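You operate a simulated robot arm through the tools that you are given. There is no shell and no other tool. Be economical: measure what you need, move in short steps, check, and stop when the job is done.

The job below is to be done with a simulated robot arm. You get a single attempt, and the scene is never put back.

Task
Take the black adapter and leave it on the white manual.

It is judged by the outcome, as a careful person would: the job done as asked, and still so three seconds after it is handed in. It fails if anything else is knocked over, pushed out of place, dropped, spilled or broken.

Robot
A 7-joint arm with a two-finger parallel gripper, fixed in place. Base frame: the origin is at the foot of the arm, x ahead of it, y to its left, z up; the work surface is at about z = 0. Lengths are in m, angles in rad, forces in N, time in s.
With the tool pointing down near the work surface it reaches from about 0.22 to 0.58 m from the base axis. Its first joint turns from -1.152 to 1.152 rad. Payload 2.5 kg.
The tool frame sits at the grasp point between the pads (the TCP): z along the fingers, y along the line on which they close. The tips reach 0.023 m beyond it. Largest opening 0.094 m; finger width 0.038, thickness 0.01; the body of the gripper, 0.054 by 0.096 m, starts 0.039 m behind the TCP.
Orientation is that of the tool frame in the base frame, as a unit quaternion [w, x, y, z]. With the fingers straight down and closing along the base's y, the tool's x points along the base's -x, its y along +y and its z along -z.

Tools
- The arm moves only by the tool move_arm. Its argument "targets" is one flat list of numbers, 4 for each row, row after row: the shift along the tool's x, y, z in m, then the turn about the tool's z in rad. In form: [dx, dy, dz, twist, dx, dy, dz, twist, ...]. A call has 1 to 20 rows; each row is the pose to reach, as a shift and turn from the pose commanded when the call began, along the tool's axes at that moment. "hand" is the gripper command, from -1 (shut) to 1 (fully open), values between in proportion, set as the call begins (left out, the last holds). Rows are played at 5 a second. More than 0.05 m and 0.15 rad between two rows, or a gripper value outside its range, and nothing of the call is played. A pose out of reach is approached as far as the arm can. The call stops where the force on the tool passes 40 N (or 10 N more than at its start, if that is more) or the arm is blocked; 0.2 s more then pass. The fingers move at their own pace (about 0.108 m/s each) and stop on an object; they squeeze with about 24 N. The grip force told is the motor's: it shows also when the fingers shut on nothing. Time passes only in rows, and 0.2 s behind the last, so rows that repeat a pose let the fingers close. The reply holds the time, the measured pose of the TCP, the force on the tool along the base axes, the opening and the grip force, in the units named above and with some noise, and new pictures: "views" is both (left out), scene, wrist or none.
- Cameras (640 x 400 px; columns grow to the right, rows downward): "scene" is fixed at [0.0987, -0.4074, 0.522]; the picture's right is [0.92, -0.39, 0.00], its down [-0.30, -0.71, -0.64] and it looks along [0.25, 0.59, -0.77] (base axes); focal length 329 px, centre (320, 200). "wrist" rides on the gripper at [-0.039, 0, -0.044] in the tool frame; the picture's right is [0.00, -1.00, 0.00], its down [0.97, 0.00, -0.24] and it looks along [0.24, 0.00, 0.97] (tool axes); focal length 218 px, centre (320, 200). There is no depth. A picture from a camera that has moved, and an enlarged one, comes with that camera's place and axes in the base frame and with its lens.
- enlarge(camera, box): a new picture of the part [left, top, right, bottom] of that camera's present view, enlarged. No time passes.
- close_job(): hands the job in; it is judged then, once.

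Go step by step. Nothing tells you positions but the pictures and the camera data: compare them with the known pose of the tool, close in by small moves and look again before you grip or let go. The budget is 90 turns and 150 pictures, counting those below and the enlarged ones. Unless the task says otherwise, let go and move clear before handing in, and close with one line.

The tools are called after "Emit:" as a command line: name --argument value ..., lists and objects as JSON in quotes. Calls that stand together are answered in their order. move_arm: Moves the arm, as the interface text tells. Its arguments: {"type":"object","properties":{"targets":{"type":"array","items":{"type":"number"}},"hand":{"type":"number"},"views":{"type":"string","enum":["both","scene","wrist","none"]}},"required":["targets"]} The other tools are called the same way: enlarge (camera, box) takes an enlarged picture of a part of a camera's view; close_job () hands the job in.

At the start:

```text
t: 0.0
ee_pos: [0.3306, -0.1084, 0.2389]
tcp_rot: [0.001, -0.001, 1.0, 0.001]
wrist_force: [-0.6, -0.3, 0.5]
width: 0.094
grasp_force: 0.1
```

scene: 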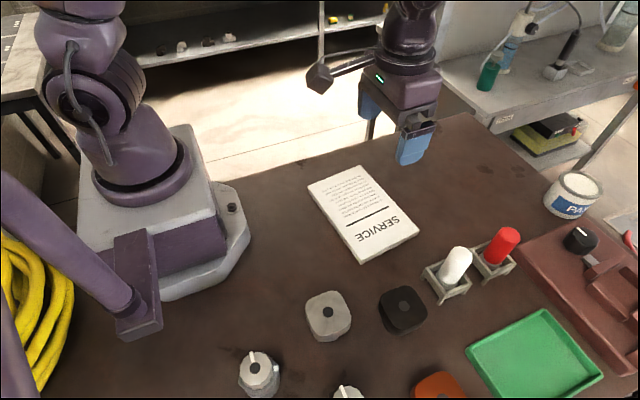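
wrist: 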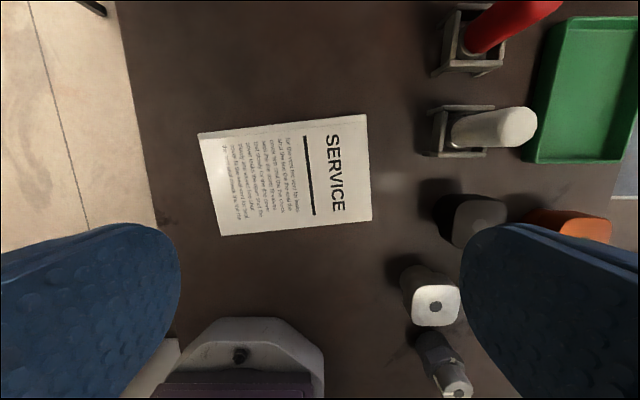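

I see the white manual ahead and the black block, probably the adapter, near (0.29, -0.29), with a similar white block beside it. I'll look closer at both.

Emit:
enlarge --camera "scene" --box '[280, 240, 480, 365]'

Emit:
enlarge --camera "wrist" --box '[380, 150, 620, 300]'

```text
3.20 times, centred on (380, 302) of scene
camera zoom: at [0.0987, -0.4074, 0.522], right [0.92, -0.39, 0.0], down [-0.3, -0.71, -0.64], along [0.25, 0.59, -0.77], focal length 1054 px, centre (128, -128)
```

zoom: 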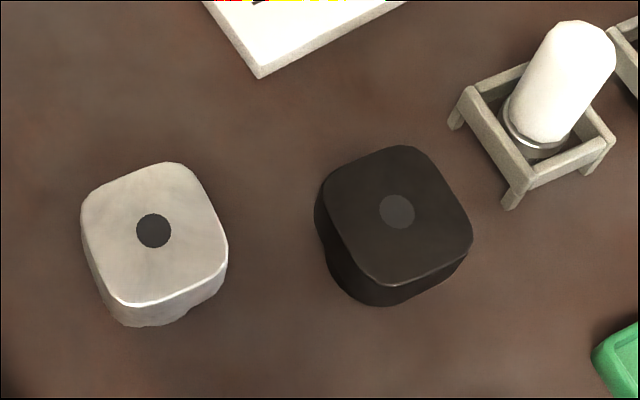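

```text
2.67 times, centred on (500, 225) of wrist
camera zoom: at [0.3709, -0.1092, 0.2838], right [0.0, -1.0, 0.0], down [-0.97, 0.0, 0.24], along [-0.24, 0.0, -0.97], focal length 582 px, centre (-160, 133)
```

zoom: 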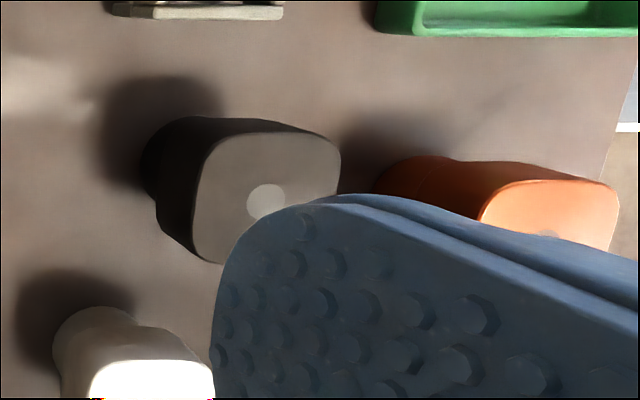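

The adapter's top centre triangulates to about (0.288, -0.28, 0.05). I'll move above it at the present height and look again.

Emit:
move_arm --targets '[0.01, -0.043, 0, 0, 0.02, -0.086, 0, 0, 0.03, -0.129, 0, 0, 0.042, -0.171, 0, 0, 0.042, -0.171, 0, 0]' --hand 1

```text
t: 1.2
ee_pos: [0.2887, -0.2785, 0.2396]
tcp_rot: [0.001, 0.0, 1.0, 0.001]
wrist_force: [0.5, -0.7, -0.2]
width: 0.0939
grasp_force: 0.1
camera wrist: at [0.3277, -0.2798, 0.2836], right [0.0, -1.0, 0.0], down [-0.97, 0.0, 0.24], along [-0.24, 0.0, -0.97], focal length 218 px, centre (320, 200)
```

scene: 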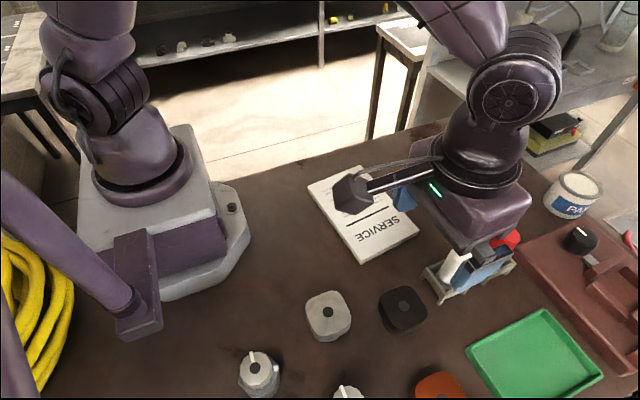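
wrist: 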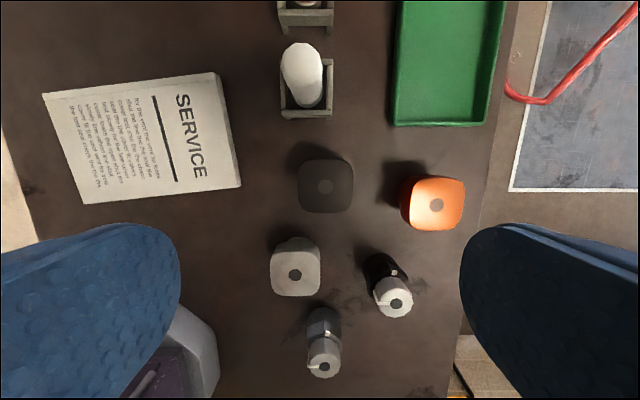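

Emit:
enlarge --camera "wrist" --box '[240, 120, 400, 220]'

Emit:
enlarge --camera "wrist" --box '[20, 50, 260, 200]'

```text
4.00 times, centred on (320, 170) of wrist
camera zoom: at [0.3277, -0.2798, 0.2836], right [0.0, -1.0, 0.0], down [-0.97, 0.0, 0.24], along [-0.24, 0.0, -0.97], focal length 873 px, centre (320, 320)
```

zoom: 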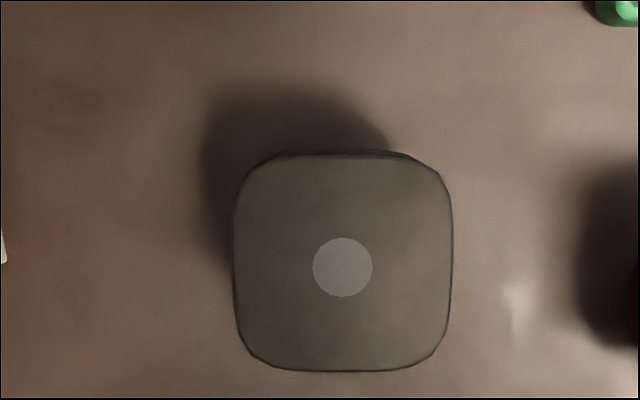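

```text
2.67 times, centred on (140, 125) of wrist
camera zoom: at [0.3277, -0.2798, 0.2836], right [0.0, -1.0, 0.0], down [-0.97, 0.0, 0.24], along [-0.24, 0.0, -0.97], focal length 582 px, centre (800, 400)
```

zoom: 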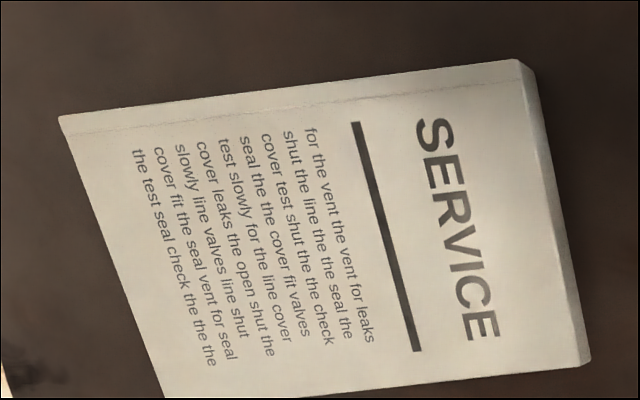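

The adapter is square to the axes, about 6 cm wide, centred near (0.286, -0.285), and the fingers have room on both sides. I'll go down to just above it and check.

Emit:
move_arm --targets '[0.003, -0.006, 0.04, 0, 0.003, -0.006, 0.08, 0, 0.003, -0.006, 0.12, 0, 0.003, -0.006, 0.145, 0, 0.003, -0.006, 0.145, 0]' --hand 1

```text
t: 2.4
ee_pos: [0.2866, -0.2856, 0.0958]
tcp_rot: [0.001, -0.001, 1.0, 0.001]
wrist_force: [-0.1, 0.4, -0.4]
width: 0.0939
grasp_force: 0.1
camera wrist: at [0.3253, -0.2867, 0.1392], right [0.0, -1.0, 0.0], down [-0.97, 0.0, 0.24], along [-0.24, 0.0, -0.97], focal length 218 px, centre (320, 200)
```

scene: 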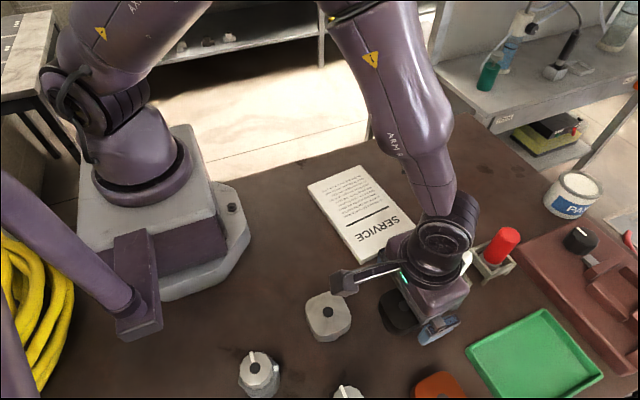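
wrist: 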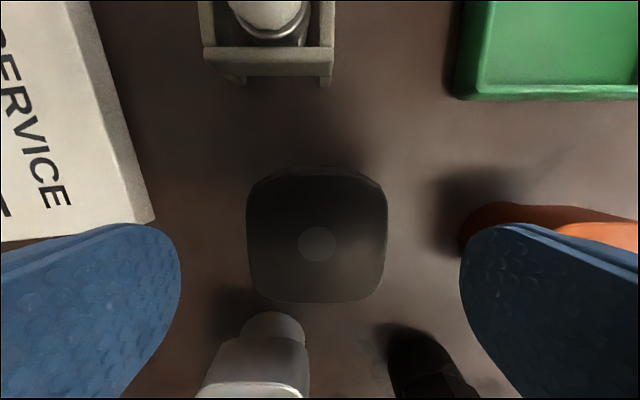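

The adapter is centred between the fingers. I'll go down to z ≈ 0.03 and then close.

Emit:
move_arm --targets '[0.001, 0, 0.03, 0, 0.001, 0, 0.05, 0, 0.001, 0, 0.065, 0, 0.001, 0, 0.065, 0]' --hand 1

```text
t: 3.4
ee_pos: [0.2849, -0.2857, 0.0295]
tcp_rot: [0.001, -0.001, 1.0, 0.001]
wrist_force: [0.6, -0.1, 0.2]
width: 0.0941
grasp_force: 0.0
camera wrist: at [0.3246, -0.2864, 0.0734], right [0.0, -1.0, 0.0], down [-0.97, 0.0, 0.24], along [-0.24, 0.0, -0.97], focal length 218 px, centre (320, 200)
```

scene: 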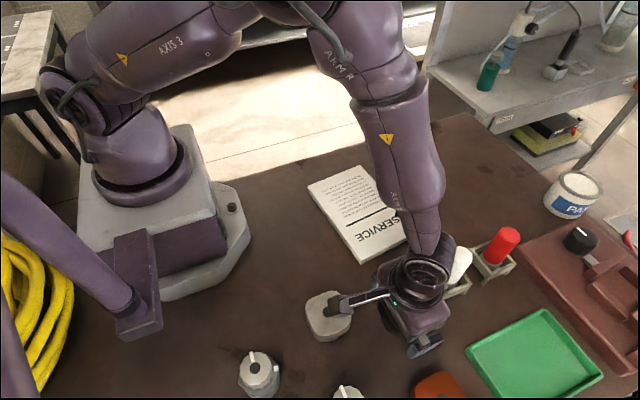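
wrist: 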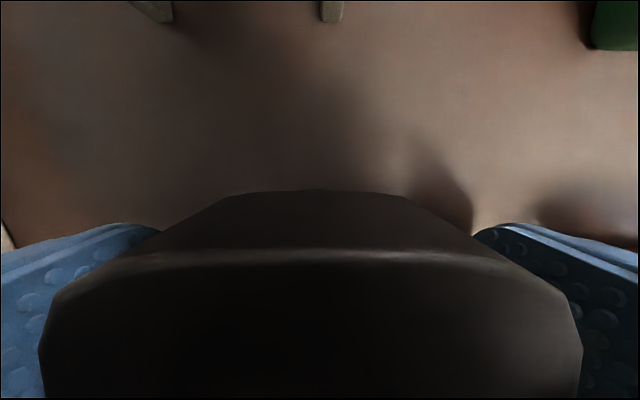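

The adapter sits between the pads and nothing was touched. I'll close on it.

Emit:
move_arm --targets '[0, 0, 0, 0, 0, 0, 0, 0, 0, 0, 0, 0, 0, 0, 0, 0]' --hand -1 --views "wrist"

```text
t: 4.4
ee_pos: [0.2847, -0.2861, 0.0291]
tcp_rot: [0.001, -0.001, 1.0, 0.0]
wrist_force: [0.0, 0.4, 0.2]
width: 0.0558
grasp_force: 23.8
camera wrist: at [0.3245, -0.2863, 0.0734], right [0.0, -1.0, 0.0], down [-0.97, 0.0, 0.24], along [-0.24, 0.0, -0.97], focal length 218 px, centre (320, 200)
```

wrist: 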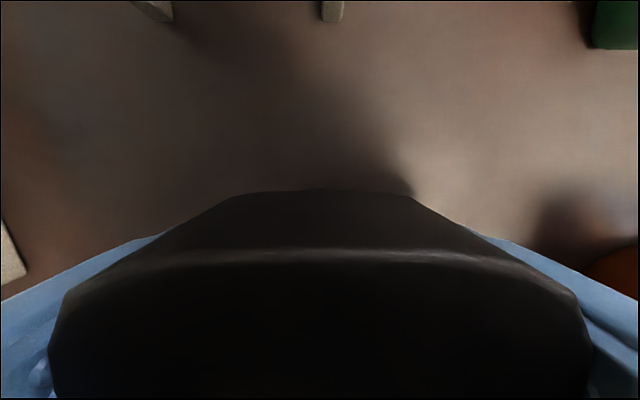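

It is gripped at 0.056 m wide. I'll lift it slowly at first and check that it holds.

Emit:
move_arm --targets '[0, 0, -0.01, 0, 0, 0, -0.03, 0, 0, 0, -0.06, 0, 0, 0, -0.1, 0, 0, 0, -0.14, 0, 0, 0, -0.14, 0]' --hand -1

```text
t: 5.8
ee_pos: [0.287, -0.2863, 0.1704]
tcp_rot: [0.001, -0.001, 1.0, 0.001]
wrist_force: [0.1, 0.3, -4.3]
width: 0.0557
grasp_force: 24.2
camera wrist: at [0.3267, -0.287, 0.2146], right [0.0, -1.0, 0.0], down [-0.97, 0.0, 0.24], along [-0.24, 0.0, -0.97], focal length 218 px, centre (320, 200)
```

scene: 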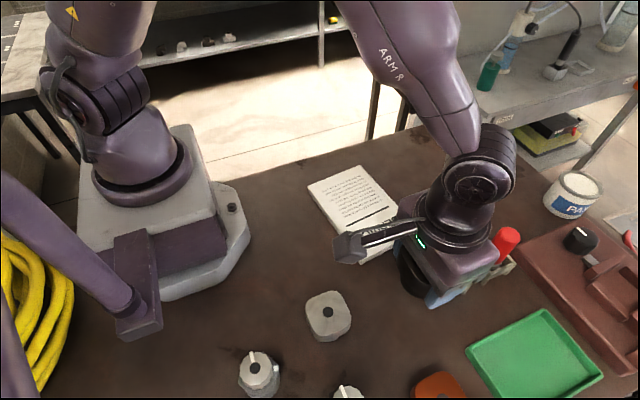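
wrist: 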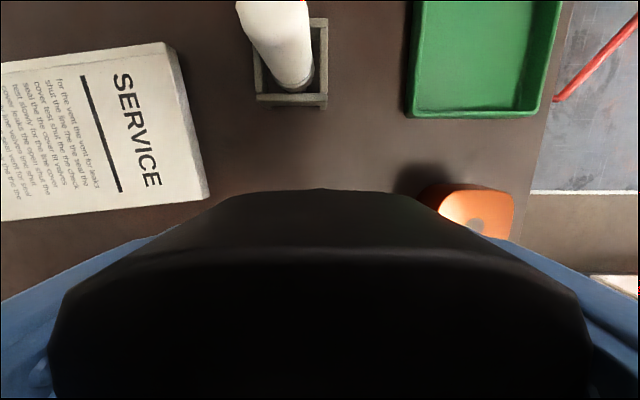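

It holds. From the first pictures I put the manual's centre near (0.332, -0.071), about 0.13 by 0.20 m. I'll carry the adapter over it at this height.

Emit:
move_arm --targets '[-0.008, 0.036, 0, 0, -0.016, 0.072, 0, 0, -0.023, 0.108, 0, 0, -0.03, 0.144, 0, 0, -0.038, 0.18, 0, 0, -0.045, 0.214, 0, 0, -0.045, 0.214, 0, 0]' --hand -1

```text
t: 7.4
ee_pos: [0.3301, -0.0728, 0.1678]
tcp_rot: [0.001, -0.001, 1.0, 0.001]
wrist_force: [-0.5, 0.8, -4.2]
width: 0.0558
grasp_force: 24.6
camera wrist: at [0.3698, -0.073, 0.2118], right [0.0, -1.0, 0.0], down [-0.97, 0.0, 0.24], along [-0.24, 0.0, -0.97], focal length 218 px, centre (320, 200)
```

scene: 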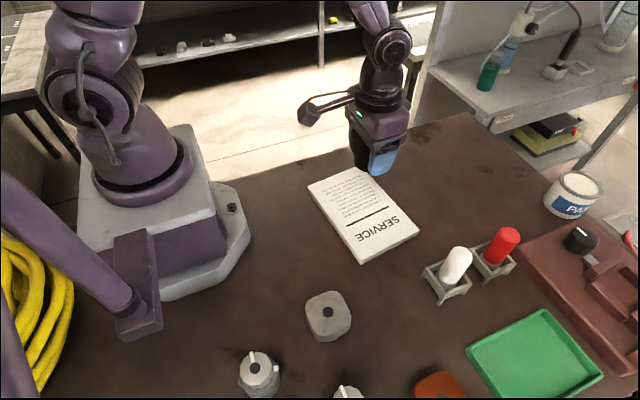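
wrist: 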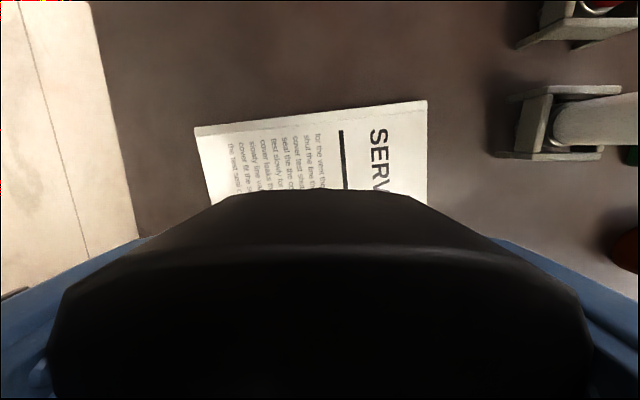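

I'm over the manual. I'll enlarge the scene view to check its thickness and place.

Emit:
enlarge --camera "scene" --box '[280, 150, 440, 270]'

```text
3.33 times, centred on (360, 210) of scene
camera zoom: at [0.0987, -0.4074, 0.522], right [0.92, -0.39, 0.0], down [-0.3, -0.71, -0.64], along [0.25, 0.59, -0.77], focal length 1098 px, centre (187, 167)
```

zoom: 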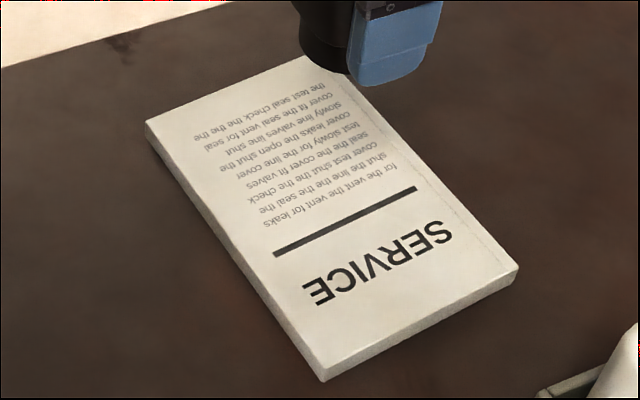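

The manual is about 15 mm thick, so the adapter should touch with the TCP near z = 0.044. I'll go down to just above that.

Emit:
move_arm --targets '[0, 0, 0.04, 0, 0, 0, 0.08, 0, 0, 0, 0.105, 0, 0, 0, 0.112, 0, 0, 0, 0.112, 0]' --hand -1

```text
t: 8.6
ee_pos: [0.3288, -0.0703, 0.0568]
tcp_rot: [0.001, -0.001, 1.0, 0.001]
wrist_force: [0.7, 0.0, -5.2]
width: 0.0558
grasp_force: 23.7
camera wrist: at [0.3689, -0.0719, 0.1008], right [0.0, -1.0, 0.0], down [-0.97, 0.0, 0.24], along [-0.24, 0.0, -0.97], focal length 218 px, centre (320, 200)
```

scene: 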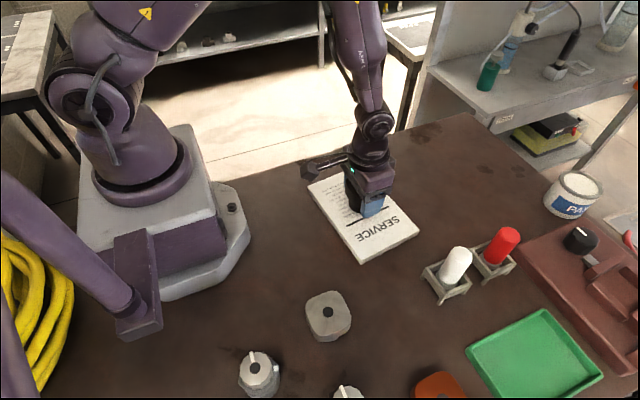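
wrist: 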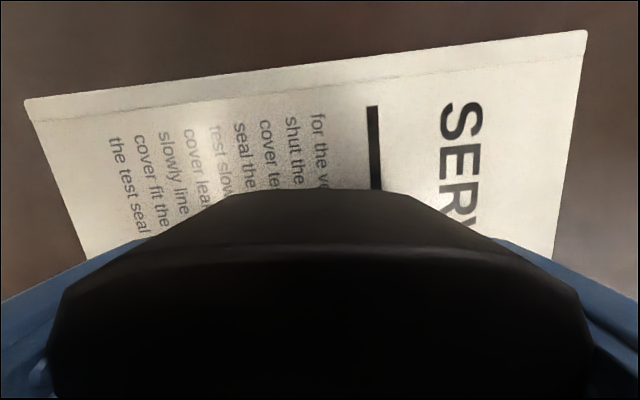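

It is well placed over the manual. I'll creep down in small steps and watch the force.

Emit:
move_arm --targets '[0, 0, 0.004, 0, 0, 0, 0.007, 0, 0, 0, 0.009, 0, 0, 0, 0.009, 0]' --views "none"

Emit:
enlarge --camera "scene" --box '[300, 150, 440, 270]'

```text
t: 9.6
ee_pos: [0.3295, -0.0708, 0.0479]
tcp_rot: [0.001, -0.001, 1.0, 0.001]
wrist_force: [-0.1, -0.6, -4.7]
width: 0.0561
grasp_force: 23.5
```

```text
3.33 times, centred on (370, 210) of scene
camera zoom: at [0.0987, -0.4074, 0.522], right [0.92, -0.39, 0.0], down [-0.3, -0.71, -0.64], along [0.25, 0.59, -0.77], focal length 1098 px, centre (153, 167)
```

zoom: 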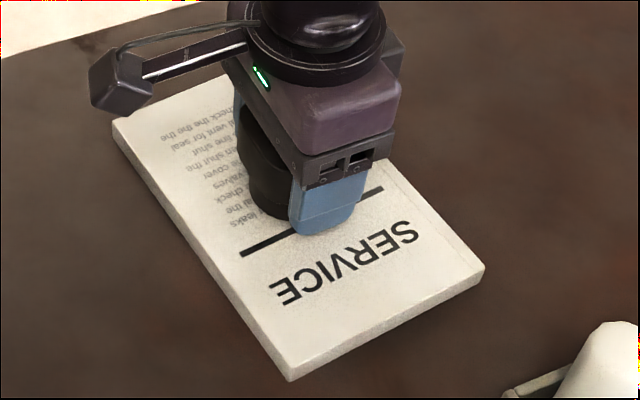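

There is no contact yet at z = 0.048, so I'll go down a few millimetres more.

Emit:
move_arm --targets '[0, 0, 0.001, 0, 0, 0, 0.002, 0, 0, 0, 0.003, 0, 0, 0, 0.003, 0]' --views "none"

```text
t: 10.6
ee_pos: [0.3295, -0.0711, 0.0466]
tcp_rot: [0.001, -0.001, 1.0, 0.001]
wrist_force: [0.3, -0.9, -3.9]
width: 0.056
grasp_force: 24.2
```

Emit:
move_arm --targets '[0, 0, 0.001, 0, 0, 0, 0.002, 0, 0, 0, 0.002, 0]' --views "none"

```text
t: 11.4
ee_pos: [0.3319, -0.0709, 0.0441]
tcp_rot: [0.002, -0.001, 1.0, 0.001]
wrist_force: [-2.0, 1.1, 19.5]
width: 0.0563
grasp_force: 24.2
```

The adapter now presses on the manual. I'll ease up by about a millimetre to take off the pressure before opening.

Emit:
move_arm --targets '[0, 0, -0.001, 0, 0, 0, -0.001, 0]' --views "none"

```text
t: 12.0
ee_pos: [0.3312, -0.0715, 0.0435]
tcp_rot: [0.002, -0.001, 1.0, 0.001]
wrist_force: [4.0, 1.0, 4.9]
width: 0.056
grasp_force: 24.6
```

The push is nearly gone, so I'll open.

Emit:
move_arm --targets '[0, 0, 0, 0, 0, 0, 0, 0, 0, 0, 0, 0, 0, 0, 0, 0]' --hand 1

```text
t: 13.0
ee_pos: [0.3318, -0.0705, 0.0463]
tcp_rot: [0.001, -0.001, 1.0, 0.001]
wrist_force: [0.4, -0.3, 0.7]
width: 0.0939
grasp_force: 0.0
camera wrist: at [0.3701, -0.0719, 0.0886], right [0.0, -1.0, 0.0], down [-0.97, 0.0, 0.24], along [-0.24, 0.0, -0.97], focal length 218 px, centre (320, 200)
```

scene: 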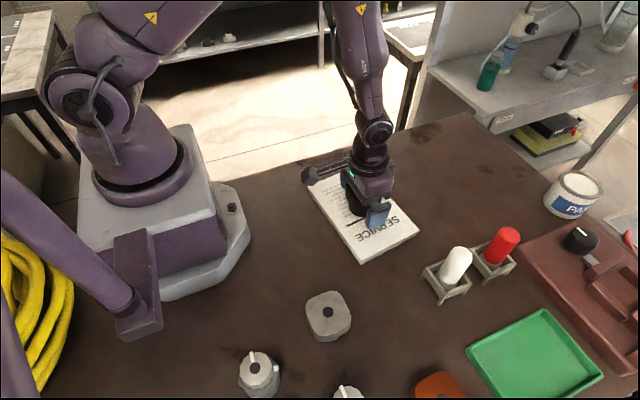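
wrist: 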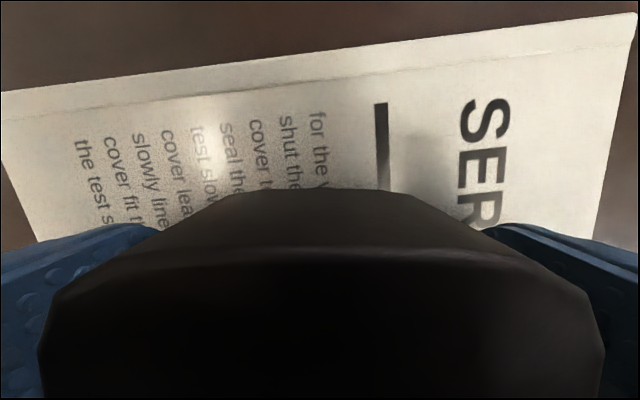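

The adapter stands on the manual and the fingers are clear. I'll lift straight up.

Emit:
move_arm --targets '[0, 0, -0.02, 0, 0, 0, -0.05, 0, 0, 0, -0.09, 0, 0, 0, -0.13, 0, 0, 0, -0.17, 0, 0, 0, -0.17, 0]' --hand 1

```text
t: 14.4
ee_pos: [0.3319, -0.0707, 0.2124]
tcp_rot: [0.001, 0.0, 1.0, 0.0]
wrist_force: [-0.1, -0.4, 0.5]
width: 0.0939
grasp_force: 0.0
camera wrist: at [0.3716, -0.0712, 0.2568], right [0.0, -1.0, 0.0], down [-0.97, 0.0, 0.24], along [-0.24, 0.0, -0.97], focal length 218 px, centre (320, 200)
```

scene: 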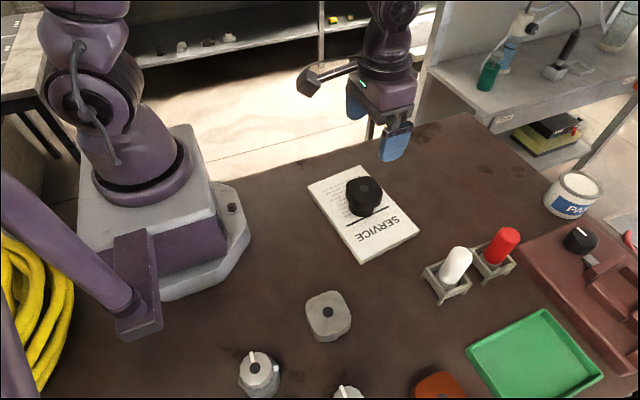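
wrist: 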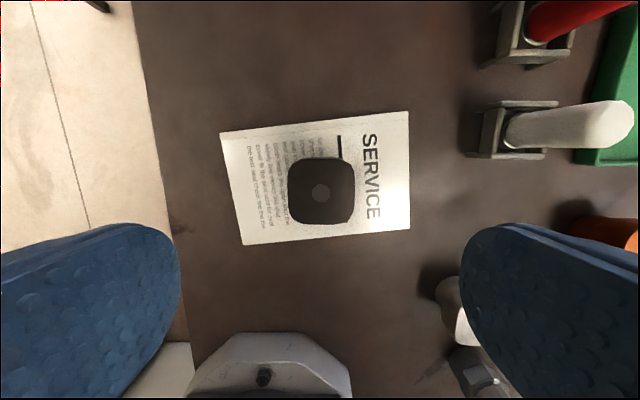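

The adapter rests upright near the middle of the manual, nothing else has moved, and the arm is clear. I'm handing the job in.

Emit:
close_job

```text
The job is handed in.
```

The black adapter is standing on the white manual, the gripper is open and clear of it, and nothing else was disturbed.
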